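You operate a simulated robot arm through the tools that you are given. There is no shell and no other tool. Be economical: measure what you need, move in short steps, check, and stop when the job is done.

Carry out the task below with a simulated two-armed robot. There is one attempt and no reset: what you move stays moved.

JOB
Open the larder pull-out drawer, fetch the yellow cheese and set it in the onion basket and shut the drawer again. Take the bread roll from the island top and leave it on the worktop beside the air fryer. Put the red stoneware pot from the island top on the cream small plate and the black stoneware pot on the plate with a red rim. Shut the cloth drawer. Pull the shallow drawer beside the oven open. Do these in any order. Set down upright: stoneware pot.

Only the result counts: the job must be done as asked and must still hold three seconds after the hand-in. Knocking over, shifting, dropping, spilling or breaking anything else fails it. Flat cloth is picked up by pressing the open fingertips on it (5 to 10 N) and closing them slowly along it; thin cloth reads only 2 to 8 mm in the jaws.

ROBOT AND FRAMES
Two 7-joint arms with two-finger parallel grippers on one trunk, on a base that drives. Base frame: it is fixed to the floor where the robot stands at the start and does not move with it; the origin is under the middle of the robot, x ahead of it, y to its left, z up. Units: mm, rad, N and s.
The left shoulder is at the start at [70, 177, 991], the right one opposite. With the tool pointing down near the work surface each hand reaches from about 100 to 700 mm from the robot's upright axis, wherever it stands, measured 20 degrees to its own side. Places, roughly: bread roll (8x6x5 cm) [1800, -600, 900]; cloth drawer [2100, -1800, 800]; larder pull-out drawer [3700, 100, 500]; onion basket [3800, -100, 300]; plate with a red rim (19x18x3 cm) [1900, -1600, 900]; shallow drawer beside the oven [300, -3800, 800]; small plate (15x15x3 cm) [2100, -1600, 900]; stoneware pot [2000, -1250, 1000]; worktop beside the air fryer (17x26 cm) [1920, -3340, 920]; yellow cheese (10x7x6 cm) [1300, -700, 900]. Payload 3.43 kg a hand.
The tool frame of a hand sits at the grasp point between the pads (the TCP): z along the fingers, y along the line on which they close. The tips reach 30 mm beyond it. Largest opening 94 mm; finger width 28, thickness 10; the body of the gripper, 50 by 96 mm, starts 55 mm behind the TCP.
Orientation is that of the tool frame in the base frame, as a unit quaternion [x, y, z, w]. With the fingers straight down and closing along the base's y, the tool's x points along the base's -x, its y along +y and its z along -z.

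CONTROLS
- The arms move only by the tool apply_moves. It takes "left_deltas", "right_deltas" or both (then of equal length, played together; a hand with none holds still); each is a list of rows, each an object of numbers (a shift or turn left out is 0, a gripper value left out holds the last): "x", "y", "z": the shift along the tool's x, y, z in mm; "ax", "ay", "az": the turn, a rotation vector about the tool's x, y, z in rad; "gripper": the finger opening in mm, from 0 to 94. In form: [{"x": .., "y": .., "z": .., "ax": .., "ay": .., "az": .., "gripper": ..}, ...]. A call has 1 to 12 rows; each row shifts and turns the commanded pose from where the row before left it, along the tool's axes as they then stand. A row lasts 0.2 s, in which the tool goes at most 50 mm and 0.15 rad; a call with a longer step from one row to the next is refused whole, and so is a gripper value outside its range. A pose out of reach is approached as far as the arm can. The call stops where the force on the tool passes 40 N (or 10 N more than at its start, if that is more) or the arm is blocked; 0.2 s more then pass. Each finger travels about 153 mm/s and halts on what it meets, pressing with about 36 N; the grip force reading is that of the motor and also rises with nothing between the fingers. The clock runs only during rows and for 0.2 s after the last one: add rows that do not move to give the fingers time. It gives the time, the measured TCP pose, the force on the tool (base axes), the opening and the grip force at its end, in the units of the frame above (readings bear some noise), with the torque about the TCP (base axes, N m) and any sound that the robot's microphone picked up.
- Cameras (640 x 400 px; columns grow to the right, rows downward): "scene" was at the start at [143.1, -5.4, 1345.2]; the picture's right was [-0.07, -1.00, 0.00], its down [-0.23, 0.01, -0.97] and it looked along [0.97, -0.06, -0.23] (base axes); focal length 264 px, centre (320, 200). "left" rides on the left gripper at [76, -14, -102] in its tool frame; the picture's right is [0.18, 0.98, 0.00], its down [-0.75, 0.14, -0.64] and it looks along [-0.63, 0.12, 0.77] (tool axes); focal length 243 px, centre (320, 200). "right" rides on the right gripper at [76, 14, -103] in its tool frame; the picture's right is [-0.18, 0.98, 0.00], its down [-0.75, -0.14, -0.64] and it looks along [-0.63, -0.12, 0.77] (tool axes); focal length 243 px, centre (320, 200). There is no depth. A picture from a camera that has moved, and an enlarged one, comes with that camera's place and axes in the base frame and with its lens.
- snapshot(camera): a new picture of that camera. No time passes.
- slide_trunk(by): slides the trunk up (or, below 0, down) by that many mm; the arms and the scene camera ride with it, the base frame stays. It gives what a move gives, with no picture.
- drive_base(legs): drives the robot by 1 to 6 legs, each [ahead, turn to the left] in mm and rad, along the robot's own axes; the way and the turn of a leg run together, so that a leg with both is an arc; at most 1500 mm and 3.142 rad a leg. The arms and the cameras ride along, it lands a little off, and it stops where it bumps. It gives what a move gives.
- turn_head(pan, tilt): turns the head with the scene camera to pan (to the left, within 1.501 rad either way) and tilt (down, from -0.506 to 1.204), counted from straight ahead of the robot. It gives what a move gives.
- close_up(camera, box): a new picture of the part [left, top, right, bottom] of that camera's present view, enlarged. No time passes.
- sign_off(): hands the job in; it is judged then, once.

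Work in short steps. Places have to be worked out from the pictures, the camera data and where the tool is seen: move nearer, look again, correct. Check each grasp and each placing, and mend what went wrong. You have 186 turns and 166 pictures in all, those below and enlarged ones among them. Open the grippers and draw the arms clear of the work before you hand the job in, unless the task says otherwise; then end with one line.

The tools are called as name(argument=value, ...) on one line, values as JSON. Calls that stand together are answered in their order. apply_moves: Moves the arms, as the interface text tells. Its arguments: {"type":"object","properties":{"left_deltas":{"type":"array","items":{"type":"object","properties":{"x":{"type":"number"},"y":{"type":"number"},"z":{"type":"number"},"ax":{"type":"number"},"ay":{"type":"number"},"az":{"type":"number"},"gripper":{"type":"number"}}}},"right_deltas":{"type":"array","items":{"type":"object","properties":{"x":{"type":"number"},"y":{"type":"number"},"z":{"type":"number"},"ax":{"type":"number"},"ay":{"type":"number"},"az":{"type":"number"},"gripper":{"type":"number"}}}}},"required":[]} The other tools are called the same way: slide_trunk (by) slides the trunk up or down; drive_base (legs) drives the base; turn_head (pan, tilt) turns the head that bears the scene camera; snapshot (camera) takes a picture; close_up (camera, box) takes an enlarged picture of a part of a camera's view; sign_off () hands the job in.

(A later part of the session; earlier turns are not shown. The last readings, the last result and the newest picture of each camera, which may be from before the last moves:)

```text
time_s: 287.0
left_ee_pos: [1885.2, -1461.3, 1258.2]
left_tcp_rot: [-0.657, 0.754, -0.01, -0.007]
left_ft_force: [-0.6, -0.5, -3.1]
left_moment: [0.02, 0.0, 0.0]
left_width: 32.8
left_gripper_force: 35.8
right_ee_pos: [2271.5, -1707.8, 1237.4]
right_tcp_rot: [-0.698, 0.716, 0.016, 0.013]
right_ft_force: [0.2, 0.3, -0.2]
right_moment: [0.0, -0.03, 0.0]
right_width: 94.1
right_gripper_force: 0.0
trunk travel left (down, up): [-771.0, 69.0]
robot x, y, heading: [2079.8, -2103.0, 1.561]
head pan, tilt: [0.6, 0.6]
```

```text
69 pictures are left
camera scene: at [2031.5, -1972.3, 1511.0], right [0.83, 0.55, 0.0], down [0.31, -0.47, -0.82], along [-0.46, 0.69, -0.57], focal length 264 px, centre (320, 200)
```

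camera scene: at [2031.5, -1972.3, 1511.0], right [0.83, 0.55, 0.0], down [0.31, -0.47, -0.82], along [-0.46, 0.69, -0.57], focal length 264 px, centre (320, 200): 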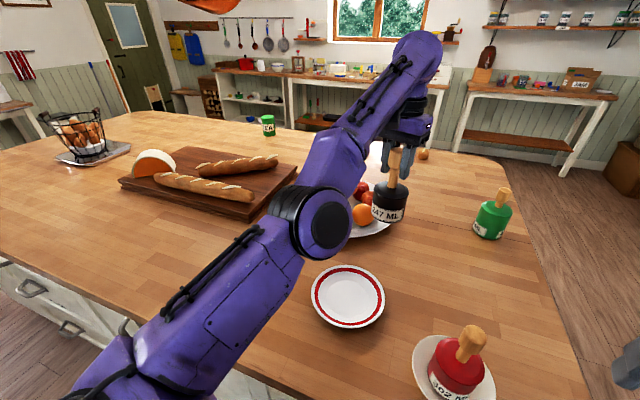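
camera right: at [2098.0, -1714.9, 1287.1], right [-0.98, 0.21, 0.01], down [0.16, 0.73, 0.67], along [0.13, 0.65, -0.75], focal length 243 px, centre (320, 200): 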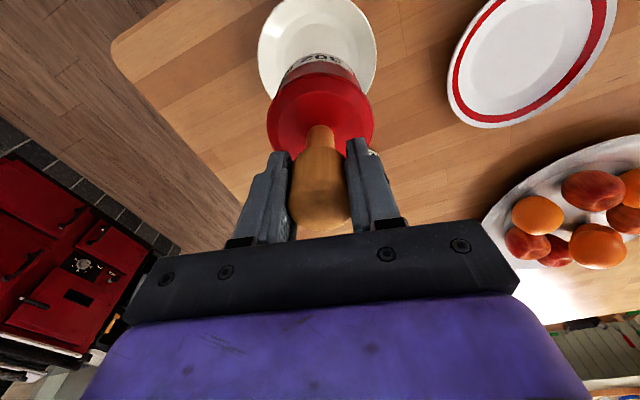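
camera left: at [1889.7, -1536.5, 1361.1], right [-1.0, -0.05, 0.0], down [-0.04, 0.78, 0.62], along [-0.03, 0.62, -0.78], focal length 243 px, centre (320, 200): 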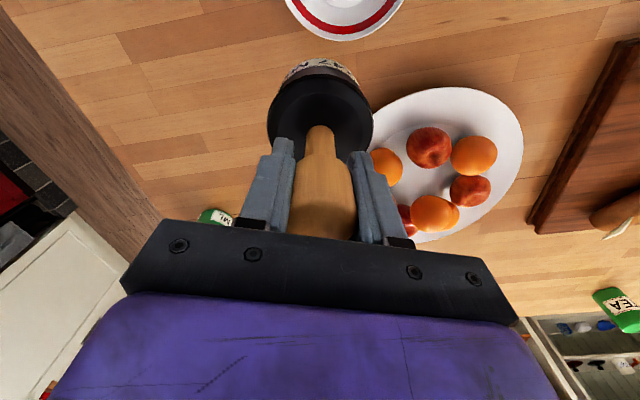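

The left arm is stretched almost straight (singular). I try drawing it in with small steps.

apply_moves(left_deltas=[{"x": 4}, {"x": 4}, {"x": 4}, {"x": 4}, {"x": 4}, {"x": 4}, {"x": 6}, {"x": 6}, {"x": 6}, {"x": 6}, {"x": 6}, {"x": 6}])

```text
time_s: 289.6
left_ee_pos: [1882.6, -1470.3, 1278.3]
left_tcp_rot: [-0.657, 0.753, -0.011, -0.008]
left_ft_force: [0.7, 0.2, -4.1]
left_moment: [0.03, 0.02, -0.01]
left_width: 32.6
left_gripper_force: 35.4
left hand out of reach, approached as far as the arm can: row 1, 2, 4, 5, 6, 7, 8, 9, 10, 11, 12
right_ee_pos: [2271.0, -1707.5, 1237.2]
right_tcp_rot: [-0.698, 0.716, 0.017, 0.013]
right_ft_force: [0.6, -0.4, -0.7]
right_moment: [0.01, -0.01, 0.01]
right_width: 94.0
right_gripper_force: 0.1
trunk travel left (down, up): [-771.0, 69.0]
robot x, y, heading: [2079.0, -2094.0, 1.559]
head pan, tilt: [0.6, 0.6]
```

It keeps sliding along the reach sphere. I'll pitch the hand a little, which brings the wrist inward and should bend the elbow, then draw back.

apply_moves(left_deltas=[{"ay": -0.12}, {"ay": -0.12}, {"ay": -0.12}, {"ay": -0.12}, {}, {}])

snapshot(camera="scene")

```text
time_s: 291.0
left_ee_pos: [1888.1, -1393.2, 1318.8]
left_tcp_rot: [-0.641, 0.734, 0.145, 0.172]
left_ft_force: [-0.1, 0.0, -3.6]
left_moment: [-0.1, 0.03, 0.0]
left_width: 32.8
left_gripper_force: 35.9
left hand out of reach, approached as far as the arm can: row 1, 2, 3, 4
right_ee_pos: [2271.6, -1706.3, 1236.5]
right_tcp_rot: [-0.698, 0.716, 0.017, 0.014]
right_ft_force: [0.0, 0.0, -0.1]
right_moment: [0.03, 0.01, -0.02]
right_width: 94.1
right_gripper_force: 0.0
trunk travel left (down, up): [-771.0, 69.0]
robot x, y, heading: [2079.9, -2099.3, 1.563]
head pan, tilt: [0.6, 0.6]
```

```text
68 pictures are left
camera scene: at [2031.4, -1972.2, 1511.0], right [0.83, 0.56, 0.0], down [0.31, -0.47, -0.82], along [-0.46, 0.69, -0.57], focal length 264 px, centre (320, 200)
```

scene: 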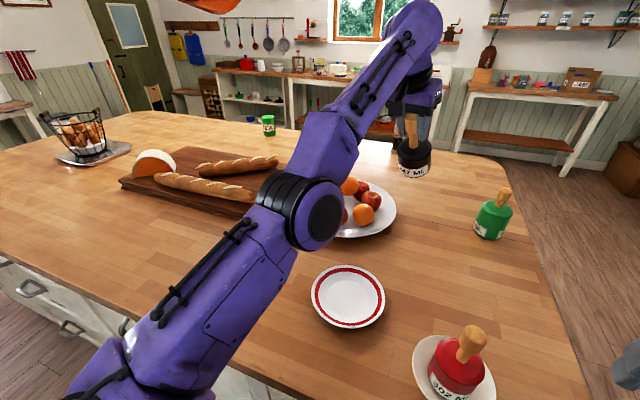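

The elbow remains locked straight. Instead of fighting it I'll use base and trunk: pitch the hand back to vertical, drive back so the pot hangs over the plate, and lower with the trunk.

apply_moves(left_deltas=[{"ay": 0.12}, {"ay": 0.12}, {"ay": 0.12}, {"ay": 0.12}, {}, {}])

snapshot(camera="left")

```text
time_s: 292.4
left_ee_pos: [1829.3, -1462.7, 1272.7]
left_tcp_rot: [-0.657, 0.754, -0.01, -0.006]
left_ft_force: [-0.5, 0.5, -3.1]
left_moment: [0.05, 0.0, 0.0]
left_width: 32.8
left_gripper_force: 36.2
left hand out of reach, approached as far as the arm can: row 1, 2, 3, 4
right_ee_pos: [2269.8, -1706.7, 1237.0]
right_tcp_rot: [-0.698, 0.716, 0.016, 0.013]
right_ft_force: [0.2, -0.2, 0.6]
right_moment: [-0.04, -0.02, 0.02]
right_width: 94.1
right_gripper_force: 0.0
trunk travel left (down, up): [-771.0, 69.0]
robot x, y, heading: [2080.8, -2097.8, 1.56]
head pan, tilt: [0.6, 0.6]
```

```text
67 pictures are left
camera left: at [1834.0, -1539.5, 1376.4], right [-1.0, -0.05, 0.0], down [-0.04, 0.78, 0.62], along [-0.03, 0.62, -0.78], focal length 243 px, centre (320, 200)
```

left: 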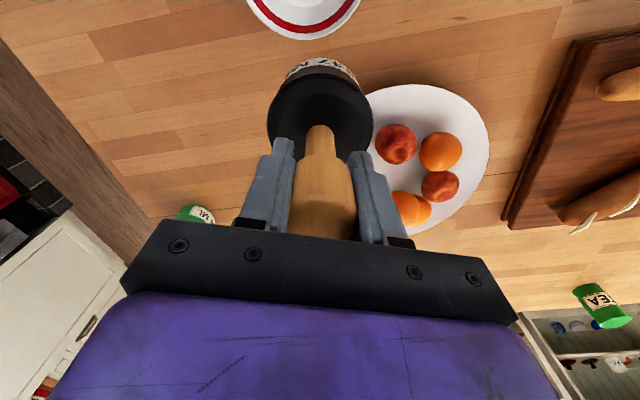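

Hand is vertical at (1829,-1463,1273). I turn right 0.073 and back 153 mm to bring it over the plate.

drive_base(legs=[[0, -0.073], [-153, 0]])

snapshot(camera="left")

turn_head(pan=0.3, tilt=0.7)

snapshot(camera="scene")

```text
time_s: 294.2
left_ee_pos: [1865.6, -1599.0, 1271.7]
left_tcp_rot: [-0.629, 0.777, -0.011, -0.008]
left_ft_force: [0.2, 0.4, -3.4]
left_moment: [0.01, 0.03, -0.04]
left_width: 32.6
left_gripper_force: 35.8
right_ee_pos: [2285.8, -1874.5, 1236.4]
right_tcp_rot: [-0.671, 0.741, 0.015, 0.013]
right_ft_force: [0.0, -0.3, 0.0]
right_moment: [-0.02, -0.03, 0.01]
right_width: 94.1
right_gripper_force: 0.0
trunk travel left (down, up): [-771.0, 69.0]
robot x, y, heading: [2067.9, -2250.3, 1.486]
head pan, tilt: [0.6, 0.6]
```

```text
66 pictures are left
camera left: at [1864.3, -1674.7, 1375.5], right [-1.0, 0.02, 0.0], down [0.02, 0.78, 0.62], along [0.02, 0.62, -0.78], focal length 243 px, centre (320, 200)
```

left: 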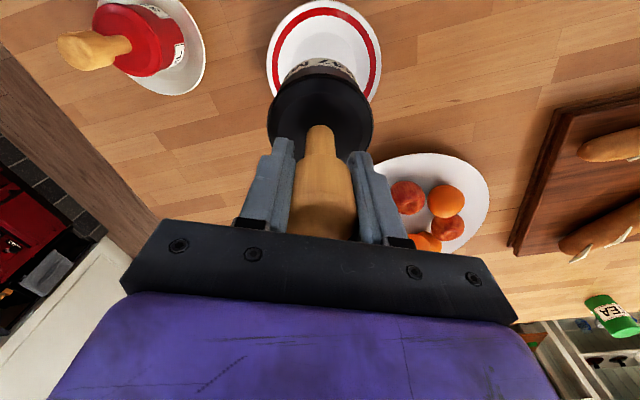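

```text
time_s: 295.0
left_ee_pos: [1863.2, -1602.0, 1273.2]
left_tcp_rot: [-0.629, 0.777, -0.01, -0.007]
left_ft_force: [0.0, -0.9, -3.2]
left_moment: [0.0, 0.0, -0.01]
left_width: 32.7
left_gripper_force: 36.5
right_ee_pos: [2286.0, -1876.7, 1237.8]
right_tcp_rot: [-0.67, 0.742, 0.016, 0.013]
right_ft_force: [0.0, -0.2, 0.6]
right_moment: [0.03, 0.02, 0.02]
right_width: 94.1
right_gripper_force: 0.1
trunk travel left (down, up): [-771.0, 69.0]
robot x, y, heading: [2066.7, -2252.3, 1.488]
head pan, tilt: [0.3, 0.7]
```

```text
65 pictures are left
camera scene: at [2052.5, -2118.0, 1502.6], right [0.98, 0.21, 0.0], down [0.14, -0.63, -0.77], along [-0.16, 0.75, -0.64], focal length 264 px, centre (320, 200)
```

scene: 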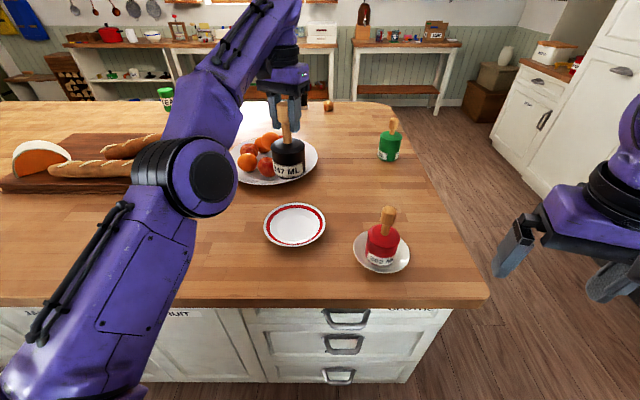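

Plate centre ≈(1864,-1593); the pot hangs within 9 mm of it. I lower the trunk 190.

slide_trunk(by=-190)

snapshot(camera="scene")

snapshot(camera="left")

```text
time_s: 297.1
left_ee_pos: [1865.6, -1603.0, 1082.3]
left_tcp_rot: [-0.63, 0.777, -0.009, -0.007]
left_ft_force: [-0.5, 0.7, -4.8]
left_moment: [-0.02, 0.0, 0.01]
left_width: 32.7
left_gripper_force: 35.7
right_ee_pos: [2286.5, -1877.1, 1047.1]
right_tcp_rot: [-0.671, 0.741, 0.016, 0.014]
right_ft_force: [-0.3, 0.4, 0.5]
right_moment: [-0.01, -0.01, 0.03]
right_width: 94.0
right_gripper_force: 0.1
trunk travel left (down, up): [-581.0, 259.0]
robot x, y, heading: [2065.3, -2253.6, 1.487]
head pan, tilt: [0.3, 0.7]
```

```text
64 pictures are left
camera scene: at [2052.9, -2117.2, 1312.5], right [0.98, 0.21, 0.0], down [0.14, -0.63, -0.76], along [-0.16, 0.75, -0.64], focal length 264 px, centre (320, 200)
```

scene: 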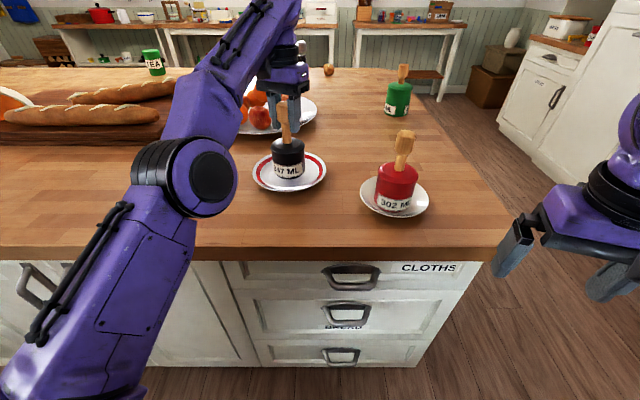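

```text
63 pictures are left
camera left: at [1864.0, -1677.6, 1186.8], right [-1.0, 0.02, 0.0], down [0.02, 0.78, 0.62], along [0.02, 0.62, -0.78], focal length 243 px, centre (320, 200)
```

left: 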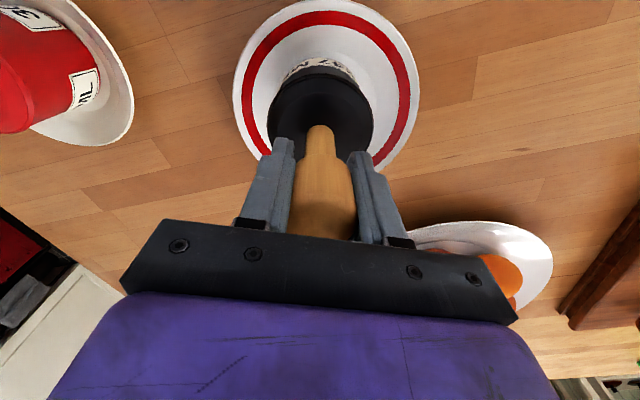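

Well centred. I lower the last ~18 mm in small trunk steps.

slide_trunk(by=-12)

slide_trunk(by=-4)

slide_trunk(by=-3)

```text
time_s: 297.7
left_ee_pos: [1864.6, -1601.6, 1071.5]
left_tcp_rot: [-0.63, 0.777, -0.01, -0.008]
left_ft_force: [-0.4, 0.1, -3.2]
left_moment: [0.01, -0.01, 0.0]
left_width: 32.6
left_gripper_force: 36.0
right_ee_pos: [2286.1, -1876.9, 1034.9]
right_tcp_rot: [-0.671, 0.741, 0.017, 0.014]
right_ft_force: [-1.3, -1.1, -0.5]
right_moment: [0.02, -0.02, -0.01]
right_width: 94.0
right_gripper_force: 0.0
trunk travel left (down, up): [-569.0, 271.0]
robot x, y, heading: [2063.2, -2253.8, 1.485]
head pan, tilt: [0.3, 0.7]
```

```text
time_s: 298.2
left_ee_pos: [1864.7, -1601.0, 1068.0]
left_tcp_rot: [-0.629, 0.777, -0.01, -0.008]
left_ft_force: [-0.7, 0.2, -4.2]
left_moment: [0.05, 0.01, -0.01]
left_width: 32.9
left_gripper_force: 35.8
right_ee_pos: [2286.6, -1876.9, 1030.1]
right_tcp_rot: [-0.671, 0.741, 0.017, 0.014]
right_ft_force: [0.0, 0.2, -0.5]
right_moment: [-0.02, 0.02, -0.02]
right_width: 93.9
right_gripper_force: 0.2
trunk travel left (down, up): [-565.0, 275.0]
robot x, y, heading: [2069.9, -2247.7, 1.484]
head pan, tilt: [0.3, 0.7]
```

```text
time_s: 298.8
left_ee_pos: [1865.2, -1600.8, 1065.4]
left_tcp_rot: [-0.63, 0.777, -0.01, -0.008]
left_ft_force: [0.1, 0.0, -4.6]
left_moment: [-0.01, 0.02, -0.01]
left_width: 32.4
left_gripper_force: 35.9
right_ee_pos: [2287.4, -1875.6, 1029.7]
right_tcp_rot: [-0.671, 0.741, 0.016, 0.014]
right_ft_force: [0.2, 0.5, -0.3]
right_moment: [0.0, -0.01, 0.01]
right_width: 94.0
right_gripper_force: 0.0
trunk travel left (down, up): [-562.0, 278.0]
robot x, y, heading: [2064.9, -2250.1, 1.482]
head pan, tilt: [0.3, 0.7]
```

Still hanging free; 3 mm at a time further.

slide_trunk(by=-3)

slide_trunk(by=-3)

close_up(camera="scene", box=[220, 80, 360, 220])

```text
time_s: 299.3
left_ee_pos: [1864.9, -1601.5, 1064.2]
left_tcp_rot: [-0.629, 0.777, -0.009, -0.006]
left_ft_force: [-1.3, 2.4, 5.1]
left_moment: [0.49, 0.12, -0.02]
left_width: 33.0
left_gripper_force: 35.7
right_ee_pos: [2286.7, -1877.4, 1025.1]
right_tcp_rot: [-0.671, 0.741, 0.017, 0.013]
right_ft_force: [-0.3, 0.8, -0.1]
right_moment: [-0.02, 0.01, 0.0]
right_width: 94.2
right_gripper_force: 0.0
trunk travel left (down, up): [-559.0, 281.0]
robot x, y, heading: [2068.3, -2251.5, 1.483]
head pan, tilt: [0.3, 0.7]
```

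```text
time_s: 299.8
left_ee_pos: [1865.2, -1603.8, 1062.8]
left_tcp_rot: [-0.63, 0.776, -0.007, -0.006]
left_ft_force: [-1.2, 4.2, 20.1]
left_moment: [0.93, 0.75, -0.02]
left_width: 32.6
left_gripper_force: 35.9
right_ee_pos: [2287.3, -1879.2, 1022.0]
right_tcp_rot: [-0.67, 0.742, 0.017, 0.014]
right_ft_force: [0.4, 0.0, -0.7]
right_moment: [-0.02, 0.04, -0.02]
right_width: 93.8
right_gripper_force: 0.1
trunk travel left (down, up): [-556.0, 284.0]
robot x, y, heading: [2067.7, -2251.8, 1.486]
head pan, tilt: [0.3, 0.7]
```

```text
2.86 times, centred on (290, 150) of scene
camera zoom: at [2053.9, -2120.0, 1288.0], right [0.98, 0.21, 0.0], down [0.14, -0.63, -0.77], along [-0.16, 0.75, -0.64], focal length 755 px, centre (406, 343)
```

zoom: 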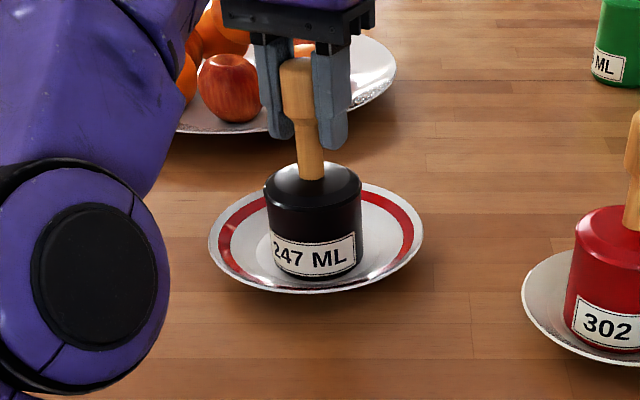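

Seated. I ease up 3 mm, open the fingers, and raise the trunk clear.

slide_trunk(by=3)

apply_moves(left_deltas=[{"gripper": 45}, {"gripper": 60}, {"gripper": 94}, {"gripper": 94}])

slide_trunk(by=150)

snapshot(camera="scene")

```text
time_s: 300.3
left_ee_pos: [1865.5, -1602.9, 1062.1]
left_tcp_rot: [-0.63, 0.777, -0.009, -0.007]
left_ft_force: [-2.0, -1.0, 8.9]
left_moment: [0.36, 0.35, 0.08]
left_width: 32.5
left_gripper_force: 36.0
right_ee_pos: [2287.6, -1879.1, 1025.1]
right_tcp_rot: [-0.671, 0.741, 0.017, 0.013]
right_ft_force: [0.8, 0.0, -0.8]
right_moment: [0.03, 0.01, -0.01]
right_width: 93.9
right_gripper_force: 0.2
trunk travel left (down, up): [-559.0, 281.0]
robot x, y, heading: [2067.0, -2249.8, 1.485]
head pan, tilt: [0.3, 0.7]
```

```text
time_s: 301.3
left_ee_pos: [1865.4, -1603.3, 1062.6]
left_tcp_rot: [-0.629, 0.777, -0.01, -0.006]
left_ft_force: [0.3, 1.1, 0.1]
left_moment: [0.01, -0.02, 0.01]
left_width: 94.1
left_gripper_force: 0.0
right_ee_pos: [2286.4, -1876.7, 1025.0]
right_tcp_rot: [-0.671, 0.741, 0.016, 0.013]
right_ft_force: [1.0, -0.4, -0.3]
right_moment: [0.0, 0.01, 0.01]
right_width: 93.9
right_gripper_force: 0.1
trunk travel left (down, up): [-559.0, 281.0]
robot x, y, heading: [2070.0, -2253.4, 1.483]
head pan, tilt: [0.3, 0.7]
```

```text
time_s: 303.1
left_ee_pos: [1865.1, -1601.8, 1211.8]
left_tcp_rot: [-0.629, 0.777, -0.01, -0.006]
left_ft_force: [-0.4, 0.5, -0.3]
left_moment: [0.01, 0.0, 0.02]
left_width: 93.6
left_gripper_force: 0.0
right_ee_pos: [2286.2, -1877.2, 1174.0]
right_tcp_rot: [-0.67, 0.742, 0.017, 0.013]
right_ft_force: [-0.6, 0.4, -0.1]
right_moment: [0.01, -0.04, -0.02]
right_width: 94.0
right_gripper_force: 0.0
trunk travel left (down, up): [-709.0, 131.0]
robot x, y, heading: [2065.8, -2250.7, 1.485]
head pan, tilt: [0.3, 0.7]
```

```text
61 pictures are left
camera scene: at [2053.2, -2117.5, 1440.4], right [0.98, 0.21, 0.0], down [0.14, -0.63, -0.76], along [-0.16, 0.75, -0.64], focal length 264 px, centre (320, 200)
```

scene: 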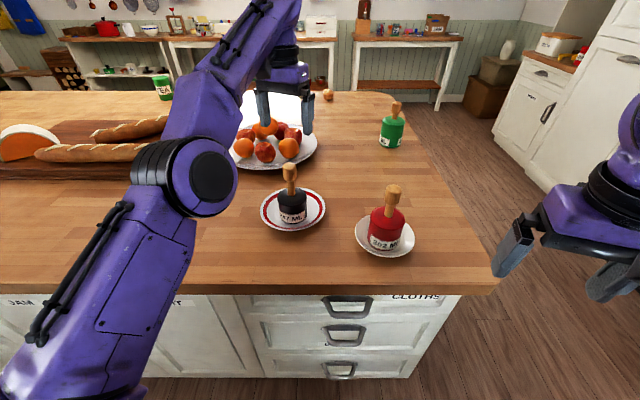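

Both pots stand upright on their plates. I back off and try to free the stretched left arm: first bring its command back to where it is, then lower it.

drive_base(legs=[[-230, 0]])

apply_moves(left_deltas=[{"x": -43, "y": -4, "z": -13.7}, {"x": -43, "y": -4, "z": -13.7}, {"x": -43, "y": -4, "z": -13.7}, {"x": -43, "y": -4, "z": -13.7}, {"x": -43, "y": -4, "z": -13.7}, {"x": -43, "y": -4, "z": -13.7}, {"x": -43, "y": -4, "z": -13.7}, {"x": -43, "y": -4, "z": -13.7}, {"z": 30}, {"z": 30}, {"z": 30}, {}])

```text
time_s: 304.8
left_ee_pos: [1846.2, -1827.2, 1212.1]
left_tcp_rot: [-0.63, 0.777, -0.011, -0.007]
left_ft_force: [-0.1, -0.7, 0.5]
left_moment: [0.01, 0.02, 0.02]
left_width: 93.9
left_gripper_force: 0.1
right_ee_pos: [2268.2, -2103.2, 1173.8]
right_tcp_rot: [-0.671, 0.742, 0.016, 0.014]
right_ft_force: [-1.3, 0.1, -0.3]
right_moment: [-0.01, 0.0, 0.01]
right_width: 94.0
right_gripper_force: 0.1
trunk travel left (down, up): [-709.0, 131.0]
robot x, y, heading: [2049.1, -2476.4, 1.482]
head pan, tilt: [0.3, 0.7]
```

```text
time_s: 307.4
left_ee_pos: [1847.8, -1830.0, 1116.8]
left_tcp_rot: [-0.629, 0.777, -0.009, -0.007]
left_ft_force: [0.9, 0.2, 0.7]
left_moment: [0.02, 0.0, 0.01]
left_width: 94.0
left_gripper_force: 0.1
left hand out of reach, approached as far as the arm can: row 1, 2, 3, 4, 5, 6, 7, 8
right_ee_pos: [2267.5, -2103.3, 1174.2]
right_tcp_rot: [-0.67, 0.742, 0.016, 0.014]
right_ft_force: [-0.3, 0.1, 0.5]
right_moment: [-0.01, 0.01, 0.01]
right_width: 93.9
right_gripper_force: 0.1
trunk travel left (down, up): [-709.0, 131.0]
robot x, y, heading: [2043.7, -2478.6, 1.485]
head pan, tilt: [0.3, 0.7]
```

Freed. Now I draw the hand in toward me.

apply_moves(left_deltas=[{"x": 40}, {"x": 40}, {"x": 40}, {"x": 40}, {"z": -40}, {"z": -40}, {"z": -40}])

snapshot(camera="scene")

```text
time_s: 309.0
left_ee_pos: [1813.4, -1984.1, 1244.9]
left_tcp_rot: [-0.629, 0.777, -0.009, -0.007]
left_ft_force: [0.7, -0.6, -0.4]
left_moment: [0.01, -0.01, 0.0]
left_width: 93.9
left_gripper_force: 0.1
right_ee_pos: [2267.2, -2104.7, 1175.0]
right_tcp_rot: [-0.67, 0.742, 0.017, 0.014]
right_ft_force: [-0.3, -0.4, -0.6]
right_moment: [-0.03, 0.01, 0.0]
right_width: 94.0
right_gripper_force: 0.1
trunk travel left (down, up): [-709.0, 131.0]
robot x, y, heading: [2051.4, -2478.5, 1.481]
head pan, tilt: [0.3, 0.7]
```

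```text
60 pictures are left
camera scene: at [2034.5, -2344.8, 1440.6], right [0.98, 0.21, 0.0], down [0.14, -0.63, -0.77], along [-0.16, 0.75, -0.64], focal length 264 px, centre (320, 200)
```

scene: 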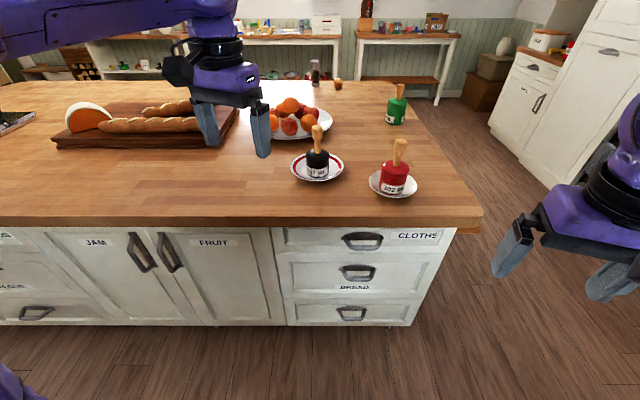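

Next the shallow drawer beside the oven. I turn west and look along the south counter.

drive_base(legs=[[0, 1.66]])

turn_head(pan=0.5, tilt=0.4)

snapshot(camera="scene")

```text
time_s: 313.5
left_ee_pos: [1584.9, -2768.0, 1244.0]
left_tcp_rot: [0.999, -0.045, 0.011, -0.001]
left_ft_force: [0.1, -0.6, -0.7]
left_moment: [0.0, 0.03, 0.01]
left_width: 94.1
left_gripper_force: 0.0
right_ee_pos: [1649.9, -2303.8, 1175.7]
right_tcp_rot: [1.0, 0.01, -0.021, 0.004]
right_ft_force: [0.0, 0.9, 0.1]
right_moment: [0.02, 0.02, 0.0]
right_width: 94.0
right_gripper_force: 0.0
trunk travel left (down, up): [-709.0, 131.0]
robot x, y, heading: [2046.9, -2471.7, -3.102]
head pan, tilt: [0.3, 0.7]
```

```text
time_s: 314.3
left_ee_pos: [1585.2, -2768.8, 1243.8]
left_tcp_rot: [0.999, -0.045, 0.011, -0.002]
left_ft_force: [-0.8, -0.8, 0.0]
left_moment: [-0.01, 0.01, 0.02]
left_width: 94.1
left_gripper_force: 0.1
right_ee_pos: [1648.8, -2303.1, 1175.0]
right_tcp_rot: [1.0, 0.01, -0.021, 0.003]
right_ft_force: [0.5, 0.3, 0.7]
right_moment: [0.01, -0.02, -0.03]
right_width: 94.0
right_gripper_force: 0.1
trunk travel left (down, up): [-709.0, 131.0]
robot x, y, heading: [2044.4, -2477.8, -3.109]
head pan, tilt: [0.499, 0.4]
```

```text
59 pictures are left
camera scene: at [1917.5, -2525.2, 1467.3], right [-0.51, 0.86, 0.0], down [0.34, 0.2, -0.92], along [-0.79, -0.47, -0.39], focal length 264 px, centre (320, 200)
```

scene: 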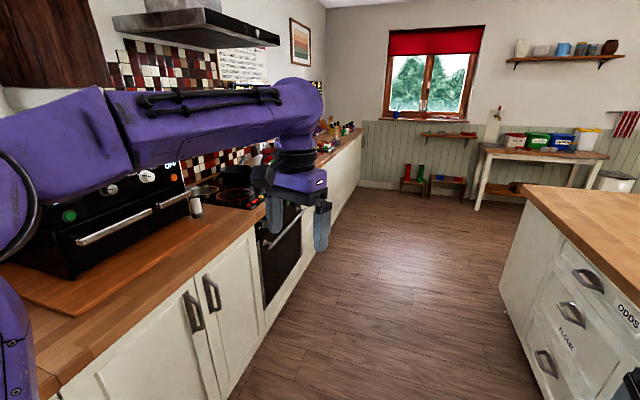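

The counter line (and island) is yawed ≈0.22 rad to my frame. I align with the aisle and drive west toward the oven.

drive_base(legs=[[0, 0.19], [1300, 0]])

turn_head(pan=0.8, tilt=0.5)

snapshot(camera="scene")

```text
time_s: 321.5
left_ee_pos: [389.5, -3150.7, 1245.0]
left_tcp_rot: [0.998, 0.055, 0.011, -0.004]
left_ft_force: [-0.6, -0.3, 0.2]
left_moment: [0.01, 0.0, 0.0]
left_width: 94.0
left_gripper_force: 0.0
right_ee_pos: [359.0, -2681.4, 1174.5]
right_tcp_rot: [0.994, 0.109, -0.021, 0.005]
right_ft_force: [0.0, -0.5, 0.3]
right_moment: [0.01, 0.02, 0.0]
right_width: 93.8
right_gripper_force: 0.0
trunk travel left (down, up): [-709.0, 131.0]
robot x, y, heading: [786.7, -2774.1, -2.907]
head pan, tilt: [0.499, 0.4]
```

```text
time_s: 322.3
left_ee_pos: [387.9, -3150.1, 1243.9]
left_tcp_rot: [0.998, 0.054, 0.011, -0.003]
left_ft_force: [0.2, 0.0, -0.7]
left_moment: [0.0, 0.0, 0.02]
left_width: 94.1
left_gripper_force: 0.1
right_ee_pos: [359.8, -2681.8, 1175.4]
right_tcp_rot: [0.994, 0.109, -0.021, 0.004]
right_ft_force: [-0.3, 1.5, -0.6]
right_moment: [0.0, -0.01, 0.04]
right_width: 94.0
right_gripper_force: 0.0
trunk travel left (down, up): [-709.0, 131.0]
robot x, y, heading: [783.0, -2770.4, -2.907]
head pan, tilt: [0.799, 0.499]
```

```text
58 pictures are left
camera scene: at [688.5, -2861.7, 1458.2], right [-0.86, 0.51, 0.0], down [0.25, 0.41, -0.88], along [-0.45, -0.75, -0.48], focal length 264 px, centre (320, 200)
```

scene: 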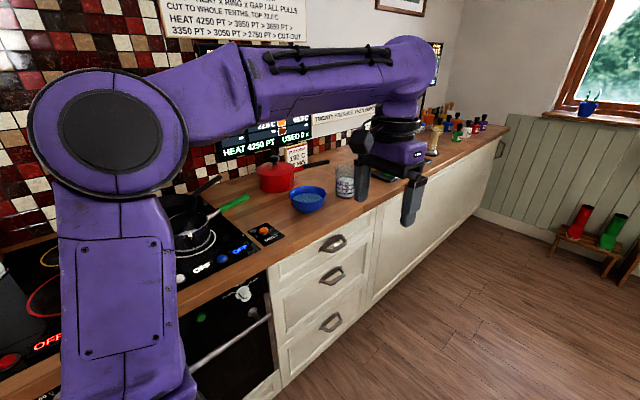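

Top drawer's handle beside the oven computes to ≈(240,-3520,830); fronts are yawed 0.22. I drive in front of it, turn to face it squarely and lower the trunk.

drive_base(legs=[[573, 0], [0, 1.556]])

slide_trunk(by=-150)

turn_head(pan=-0.1, tilt=0.6)

snapshot(camera="scene")

```text
time_s: 329.4
left_ee_pos: [595.7, -3304.0, 1244.6]
left_tcp_rot: [0.672, 0.74, 0.006, -0.01]
left_ft_force: [-0.8, -0.1, -0.3]
left_moment: [0.02, -0.03, 0.03]
left_width: 93.7
left_gripper_force: 0.2
right_ee_pos: [126.2, -3328.2, 1174.8]
right_tcp_rot: [0.631, 0.775, -0.012, 0.018]
right_ft_force: [-0.4, -0.5, -0.6]
right_moment: [0.02, -0.01, 0.0]
right_width: 93.9
right_gripper_force: 0.0
trunk travel left (down, up): [-709.0, 131.0]
robot x, y, heading: [225.7, -2907.2, -1.349]
head pan, tilt: [0.799, 0.499]
```

```text
time_s: 331.2
left_ee_pos: [595.2, -3305.1, 1094.0]
left_tcp_rot: [0.672, 0.74, 0.005, -0.01]
left_ft_force: [-0.2, -0.2, -1.1]
left_moment: [-0.02, 0.02, -0.01]
left_width: 94.1
left_gripper_force: 0.1
right_ee_pos: [125.8, -3326.8, 1024.8]
right_tcp_rot: [0.631, 0.775, -0.011, 0.018]
right_ft_force: [-0.7, -0.1, -0.1]
right_moment: [0.01, -0.01, -0.01]
right_width: 94.2
right_gripper_force: 0.0
trunk travel left (down, up): [-559.0, 281.0]
robot x, y, heading: [225.3, -2907.3, -1.356]
head pan, tilt: [0.799, 0.499]
```

```text
time_s: 332.4
left_ee_pos: [594.8, -3304.8, 1094.9]
left_tcp_rot: [0.672, 0.74, 0.006, -0.009]
left_ft_force: [-0.5, -0.7, -0.6]
left_moment: [-0.04, -0.02, -0.03]
left_width: 93.9
left_gripper_force: 0.0
right_ee_pos: [126.5, -3326.9, 1024.7]
right_tcp_rot: [0.631, 0.775, -0.011, 0.018]
right_ft_force: [-0.5, -0.3, 0.7]
right_moment: [0.0, 0.01, 0.05]
right_width: 94.1
right_gripper_force: 0.1
trunk travel left (down, up): [-559.0, 281.0]
robot x, y, heading: [226.4, -2902.4, -1.347]
head pan, tilt: [-0.099, 0.6]
```

```text
57 pictures are left
camera scene: at [244.2, -3040.3, 1299.1], right [-0.99, -0.12, 0.0], down [-0.07, 0.56, -0.83], along [0.1, -0.82, -0.56], focal length 264 px, centre (320, 200)
```

scene: 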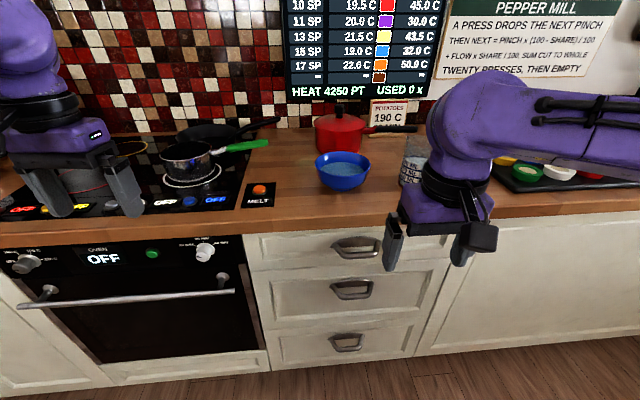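

Top handle computes to ≈(215,-3520,838). I raise the left hand, back 120, extend the right hand a little and pitch it to horizontal.

drive_base(legs=[[-120, 0]])

apply_moves(left_deltas=[{"z": -40}, {"z": -40}, {}, {}, {}, {}, {}, {}, {}, {}, {}, {}], right_deltas=[{"x": -40}, {"x": -40}, {"ay": -0.149}, {"ay": -0.149}, {"ay": -0.149}, {"ay": -0.149}, {"ay": -0.149}, {"ay": -0.149}, {"ay": -0.149}, {"ay": -0.149}, {"ay": -0.149}, {"ay": -0.149}])

apply_moves(right_deltas=[{"ay": -0.081, "az": -0.1}, {"az": -0.147}, {"az": -0.147}, {"az": -0.147}, {"az": -0.147}, {"az": -0.147}, {"az": -0.147}, {"az": -0.147}, {"az": -0.147}, {"az": -0.147}, {"az": -0.147}])

snapshot(camera="scene")

```text
time_s: 333.6
left_ee_pos: [569.2, -3188.1, 1094.5]
left_tcp_rot: [0.672, 0.74, 0.005, -0.01]
left_ft_force: [-0.4, -0.2, 0.5]
left_moment: [-0.02, -0.04, 0.01]
left_width: 94.2
left_gripper_force: 0.0
right_ee_pos: [100.2, -3210.8, 1025.4]
right_tcp_rot: [0.63, 0.776, -0.011, 0.017]
right_ft_force: [0.4, -0.3, 0.6]
right_moment: [-0.04, -0.01, 0.02]
right_width: 93.9
right_gripper_force: 0.1
trunk travel left (down, up): [-559.0, 281.0]
robot x, y, heading: [193.8, -2787.4, -1.351]
head pan, tilt: [-0.099, 0.6]
```

```text
time_s: 336.2
left_ee_pos: [569.2, -3192.5, 1173.4]
left_tcp_rot: [0.672, 0.741, 0.007, -0.011]
left_ft_force: [-0.5, 0.2, 0.1]
left_moment: [-0.01, 0.04, -0.02]
left_width: 94.0
left_gripper_force: 0.1
right_ee_pos: [127.5, -3313.0, 1038.2]
right_tcp_rot: [0.456, 0.558, -0.435, 0.54]
right_ft_force: [-0.1, 0.6, -0.3]
right_moment: [-0.03, -0.01, 0.01]
right_width: 93.9
right_gripper_force: 0.1
right hand out of reach, approached as far as the arm can: row 11, 12
trunk travel left (down, up): [-559.0, 281.0]
robot x, y, heading: [196.3, -2789.0, -1.35]
head pan, tilt: [-0.099, 0.6]
```

```text
time_s: 338.6
left_ee_pos: [568.4, -3190.6, 1173.1]
left_tcp_rot: [0.672, 0.74, 0.007, -0.01]
left_ft_force: [-0.5, 0.8, -0.2]
left_moment: [-0.01, -0.01, 0.01]
left_width: 94.0
left_gripper_force: 0.0
right_ee_pos: [131.5, -3315.9, 1036.8]
right_tcp_rot: [0.071, -0.688, 0.718, -0.077]
right_ft_force: [-0.9, -0.5, -0.9]
right_moment: [0.0, 0.02, 0.04]
right_width: 94.2
right_gripper_force: 0.1
right hand out of reach, approached as far as the arm can: row 1
trunk travel left (down, up): [-559.0, 281.0]
robot x, y, heading: [196.8, -2787.4, -1.351]
head pan, tilt: [-0.099, 0.6]
```

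```text
56 pictures are left
camera scene: at [218.1, -2924.3, 1299.1], right [-0.99, -0.12, 0.0], down [-0.07, 0.56, -0.82], along [0.1, -0.82, -0.57], focal length 264 px, centre (320, 200)
```

scene: 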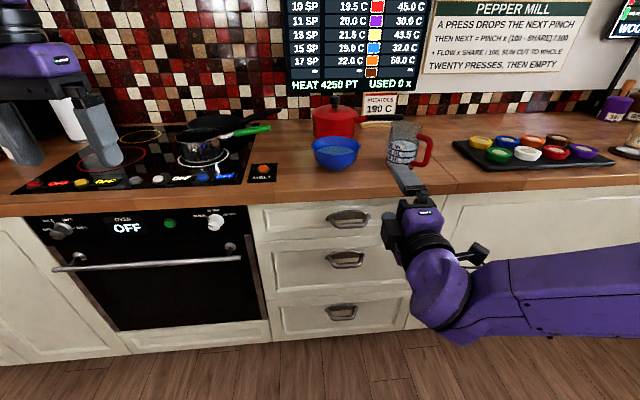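

The hand is horizontal. I enlarge the handle for a better fix, with both scene and wrist views.

close_up(camera="scene", box=[280, 170, 430, 270])

snapshot(camera="right")

```text
4.00 times, centred on (355, 220) of scene
camera zoom: at [218.1, -2924.3, 1299.1], right [-0.99, -0.12, 0.0], down [-0.07, 0.56, -0.82], along [0.1, -0.82, -0.57], focal length 1057 px, centre (180, 120)
```

zoom: 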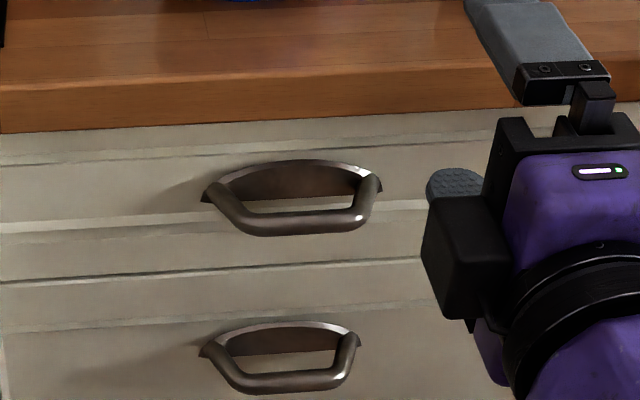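

```text
54 pictures are left
camera right: at [34.1, -3231.9, 1018.4], right [0.19, 0.0, -0.98], down [0.6, 0.79, 0.12], along [0.77, -0.61, 0.15], focal length 243 px, centre (320, 200)
```

right: 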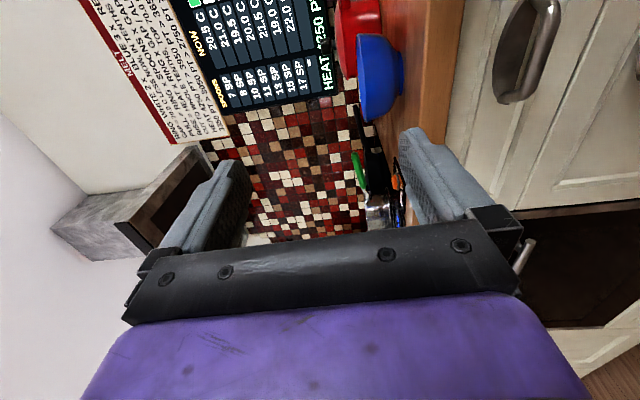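

Estimate: bar ≈(202,-3540,788). I lower the hand to z≈790, aligned, and look again.

apply_moves(right_deltas=[{"x": -4, "y": 41}, {"x": -4, "y": 41}, {"x": -4, "y": 41}, {"x": -4, "y": 41}, {"x": -4, "y": 41}, {"y": 41}, {}])

snapshot(camera="right")

close_up(camera="scene", box=[280, 170, 430, 270])

```text
time_s: 340.2
left_ee_pos: [569.8, -3191.8, 1172.9]
left_tcp_rot: [0.672, 0.74, 0.006, -0.01]
left_ft_force: [0.4, 0.3, -0.3]
left_moment: [0.0, -0.02, 0.0]
left_width: 94.2
left_gripper_force: 0.1
right_ee_pos: [152.7, -3318.6, 791.8]
right_tcp_rot: [0.07, -0.688, 0.718, -0.078]
right_ft_force: [-0.5, 0.5, 0.1]
right_moment: [0.0, -0.01, 0.02]
right_width: 93.9
right_gripper_force: 0.0
trunk travel left (down, up): [-559.0, 281.0]
robot x, y, heading: [197.5, -2786.4, -1.346]
head pan, tilt: [-0.099, 0.6]
```

```text
53 pictures are left
camera right: at [56.6, -3235.7, 773.5], right [0.2, 0.0, -0.98], down [0.6, 0.79, 0.12], along [0.77, -0.61, 0.16], focal length 243 px, centre (320, 200)
```

right: 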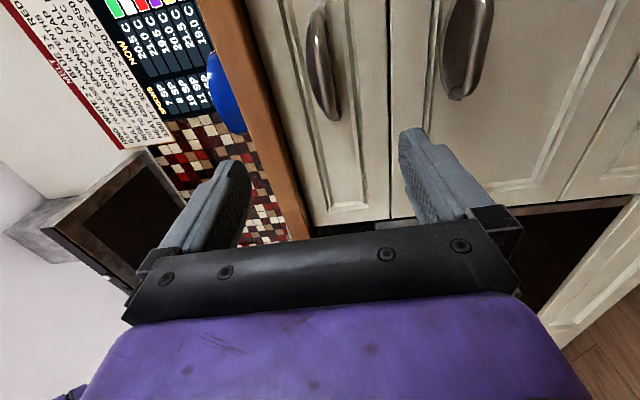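

```text
4.00 times, centred on (355, 220) of scene
camera zoom: at [218.3, -2923.5, 1299.2], right [-0.99, -0.12, 0.0], down [-0.07, 0.56, -0.83], along [0.1, -0.82, -0.56], focal length 1057 px, centre (180, 120)
```

zoom: 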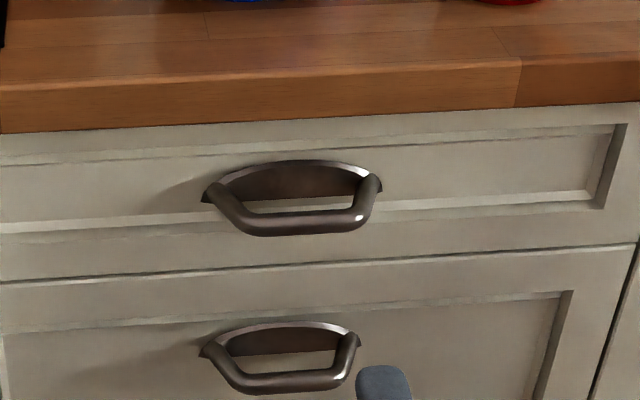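

Bar pinned at ≈(203,-3540,793); the hand's line passes within a few mm. I advance 150 mm and check.

apply_moves(right_deltas=[{"x": -3, "y": 4, "z": 38}, {"z": 38, "y": 2}, {"z": 38, "y": 2}, {"z": 36}, {}])

snapshot(camera="right")

close_up(camera="scene", box=[280, 170, 430, 270])

```text
time_s: 341.4
left_ee_pos: [568.7, -3191.5, 1173.3]
left_tcp_rot: [0.672, 0.741, 0.005, -0.01]
left_ft_force: [0.9, 0.0, 0.7]
left_moment: [-0.02, -0.04, 0.0]
left_width: 93.8
left_gripper_force: 0.0
right_ee_pos: [188.9, -3468.3, 792.2]
right_tcp_rot: [0.069, -0.689, 0.718, -0.078]
right_ft_force: [-0.3, 0.1, 0.6]
right_moment: [0.04, 0.04, 0.0]
right_width: 93.9
right_gripper_force: 0.0
trunk travel left (down, up): [-559.0, 281.0]
robot x, y, heading: [197.8, -2786.2, -1.348]
head pan, tilt: [-0.099, 0.6]
```

```text
51 pictures are left
camera right: at [92.1, -3383.0, 773.4], right [0.2, 0.0, -0.98], down [0.6, 0.79, 0.12], along [0.77, -0.61, 0.16], focal length 243 px, centre (320, 200)
```

right: 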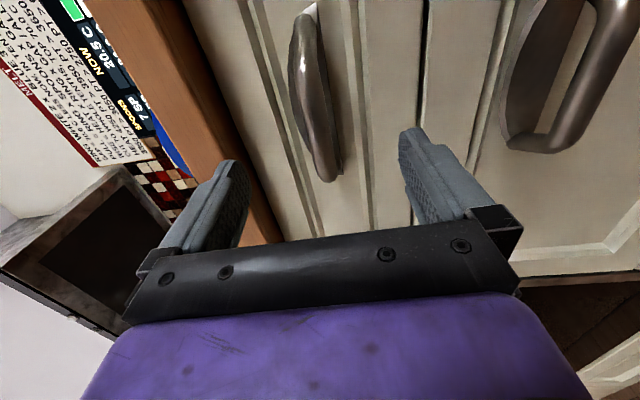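

```text
4.00 times, centred on (355, 220) of scene
camera zoom: at [218.0, -2923.9, 1299.2], right [-0.99, -0.12, 0.0], down [-0.07, 0.56, -0.83], along [0.1, -0.82, -0.56], focal length 1057 px, centre (180, 120)
```

zoom: 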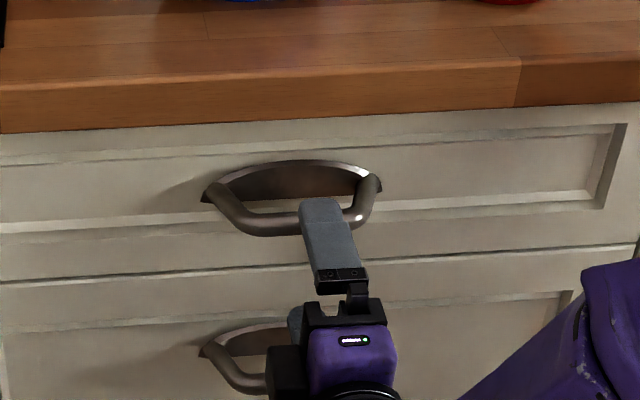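

Bar sits centred between the fingers. I advance 62 mm and close.

apply_moves(right_deltas=[{"z": 31}, {"z": 31}, {"gripper": 50}, {"gripper": 10}, {"gripper": 5}, {}])

snapshot(camera="right")

```text
time_s: 342.8
left_ee_pos: [568.4, -3190.9, 1174.5]
left_tcp_rot: [0.671, 0.741, 0.005, -0.01]
left_ft_force: [-0.8, -0.1, -0.4]
left_moment: [0.03, 0.01, 0.0]
left_width: 94.0
left_gripper_force: 0.1
right_ee_pos: [198.8, -3527.5, 794.7]
right_tcp_rot: [0.07, -0.687, 0.719, -0.077]
right_ft_force: [-1.5, -3.5, 12.5]
right_moment: [-0.23, 0.57, 0.32]
right_width: 22.0
right_gripper_force: 44.2
trunk travel left (down, up): [-559.0, 281.0]
robot x, y, heading: [197.9, -2790.3, -1.344]
head pan, tilt: [-0.099, 0.6]
```

```text
49 pictures are left
camera right: at [103.7, -3443.3, 776.4], right [0.2, -0.01, -0.98], down [0.6, 0.79, 0.12], along [0.77, -0.61, 0.16], focal length 243 px, centre (320, 200)
```

right: 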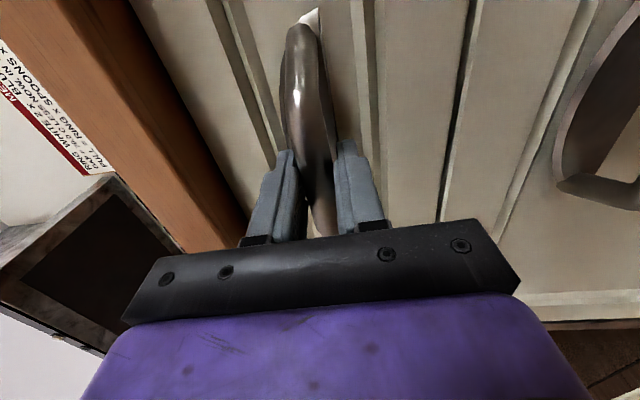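

Gripped. I pull straight back gently.

apply_moves(right_deltas=[{"z": -4}, {"z": -6}, {"z": -6}, {"z": -8}, {"z": -8, "y": -1}, {"z": -8}, {"z": -8, "y": -1}, {"z": -8}, {"z": -8, "y": -1}, {"z": -8}, {"z": -8}, {"z": -8}])

apply_moves(right_deltas=[{"z": -6}, {"z": -10, "y": -1}, {"z": -10}, {"z": -10}, {"z": -10, "y": -1}, {"z": -10}, {"z": -10}, {"z": -10, "y": -1}, {"z": -10}, {"z": -10}, {"z": -10}, {"z": -8}])

snapshot(camera="scene")

```text
time_s: 345.4
left_ee_pos: [567.4, -3187.4, 1176.2]
left_tcp_rot: [0.672, 0.741, 0.005, -0.009]
left_ft_force: [-0.3, 0.1, 0.1]
left_moment: [0.01, -0.04, 0.0]
left_width: 94.2
left_gripper_force: 0.1
right_ee_pos: [181.2, -3439.1, 795.0]
right_tcp_rot: [0.069, -0.686, 0.72, -0.077]
right_ft_force: [-15.6, -2.2, 30.4]
right_moment: [-0.16, 0.62, 0.16]
right_width: 22.0
right_gripper_force: 45.0
trunk travel left (down, up): [-559.0, 281.0]
robot x, y, heading: [194.7, -2788.1, -1.351]
head pan, tilt: [-0.099, 0.6]
```

```text
time_s: 347.4
left_ee_pos: [569.1, -3190.6, 1172.9]
left_tcp_rot: [0.672, 0.74, 0.005, -0.011]
left_ft_force: [-0.1, -0.1, 0.1]
left_moment: [0.06, 0.0, -0.01]
left_width: 93.8
left_gripper_force: 0.0
right_ee_pos: [167.7, -3362.2, 794.9]
right_tcp_rot: [0.071, -0.683, 0.722, -0.079]
right_ft_force: [-1.7, -0.8, 19.9]
right_moment: [-0.12, 0.54, -0.28]
right_width: 17.7
right_gripper_force: 44.6
trunk travel left (down, up): [-559.0, 281.0]
robot x, y, heading: [196.5, -2794.3, -1.351]
head pan, tilt: [-0.099, 0.6]
stopped in row 9 (right hand): the force on the tool passed its limit (the readings are from after the stop); the commanded pose is now the measured one
```

```text
48 pictures are left
camera scene: at [218.2, -2922.3, 1298.8], right [-0.99, -0.12, 0.0], down [-0.07, 0.56, -0.83], along [0.1, -0.82, -0.56], focal length 264 px, centre (320, 200)
```

scene: 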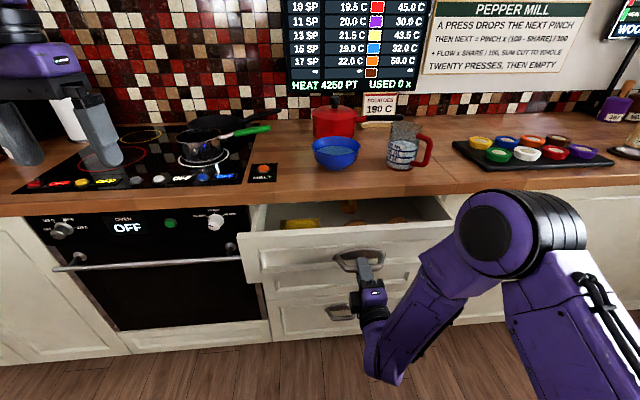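

It's out ≈165 mm, then the grip began to slip (22→17.7). I re-grip and pull once more to see if it is at its stop.

apply_moves(right_deltas=[{"gripper": 60}, {"gripper": 80}, {"gripper": 80}, {"z": 14}, {"gripper": 40}, {"gripper": 5}, {"gripper": 5}, {}])

apply_moves(right_deltas=[{"z": -4}, {"z": -5}, {"z": -5}, {"z": -5}, {"z": -5}, {"z": -5}, {"z": -5}, {"z": -5}])

snapshot(camera="scene")

```text
time_s: 349.2
left_ee_pos: [569.1, -3190.0, 1174.2]
left_tcp_rot: [0.671, 0.741, 0.006, -0.01]
left_ft_force: [0.4, 0.1, -0.9]
left_moment: [0.03, 0.0, 0.01]
left_width: 93.9
left_gripper_force: 0.0
right_ee_pos: [168.8, -3374.3, 796.4]
right_tcp_rot: [0.071, -0.684, 0.722, -0.079]
right_ft_force: [-4.4, -2.5, 22.8]
right_moment: [-0.09, 0.55, 0.23]
right_width: 22.4
right_gripper_force: 44.5
trunk travel left (down, up): [-559.0, 281.0]
robot x, y, heading: [198.0, -2786.8, -1.345]
head pan, tilt: [-0.099, 0.6]
```

```text
time_s: 350.0
left_ee_pos: [568.7, -3191.0, 1173.1]
left_tcp_rot: [0.672, 0.741, 0.006, -0.011]
left_ft_force: [-0.2, -1.0, -0.4]
left_moment: [0.04, 0.02, 0.01]
left_width: 94.2
left_gripper_force: 0.1
right_ee_pos: [166.2, -3361.6, 795.7]
right_tcp_rot: [0.07, -0.682, 0.723, -0.079]
right_ft_force: [-1.6, 1.0, 19.1]
right_moment: [0.13, 0.39, -0.39]
right_width: 22.2
right_gripper_force: 44.8
trunk travel left (down, up): [-559.0, 281.0]
robot x, y, heading: [198.5, -2786.8, -1.352]
head pan, tilt: [-0.099, 0.6]
stopped in row 4 (right hand): the force on the tool passed its limit (the readings are from after the stop); the commanded pose is now the measured one
```

```text
47 pictures are left
camera scene: at [218.4, -2922.4, 1298.9], right [-0.99, -0.12, 0.0], down [-0.07, 0.56, -0.83], along [0.1, -0.82, -0.56], focal length 264 px, centre (320, 200)
```

scene: 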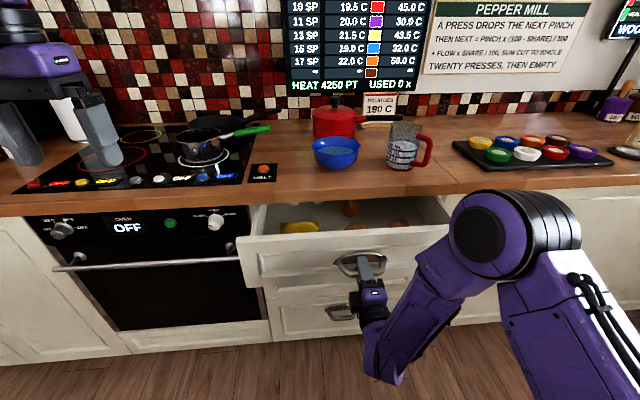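

One more gentle pull to tell a hard stop from a chance trip.

apply_moves(right_deltas=[{"y": 2}, {"z": -3}, {"z": -3}, {"z": -3}, {"z": -3}, {"z": -3}, {"z": -3}])

```text
time_s: 351.0
left_ee_pos: [569.5, -3192.0, 1173.4]
left_tcp_rot: [0.672, 0.741, 0.005, -0.011]
left_ft_force: [0.3, -0.5, -0.7]
left_moment: [0.05, -0.02, 0.0]
left_width: 94.0
left_gripper_force: 0.0
right_ee_pos: [165.1, -3355.9, 797.5]
right_tcp_rot: [0.072, -0.681, 0.725, -0.079]
right_ft_force: [-0.4, 0.5, 19.9]
right_moment: [0.06, 0.25, -0.54]
right_width: 22.1
right_gripper_force: 45.2
trunk travel left (down, up): [-559.0, 281.0]
robot x, y, heading: [197.5, -2785.8, -1.349]
head pan, tilt: [-0.099, 0.6]
stopped in row 4 (right hand): the force on the tool passed its limit (the readings are from after the stop); the commanded pose is now the measured one
```

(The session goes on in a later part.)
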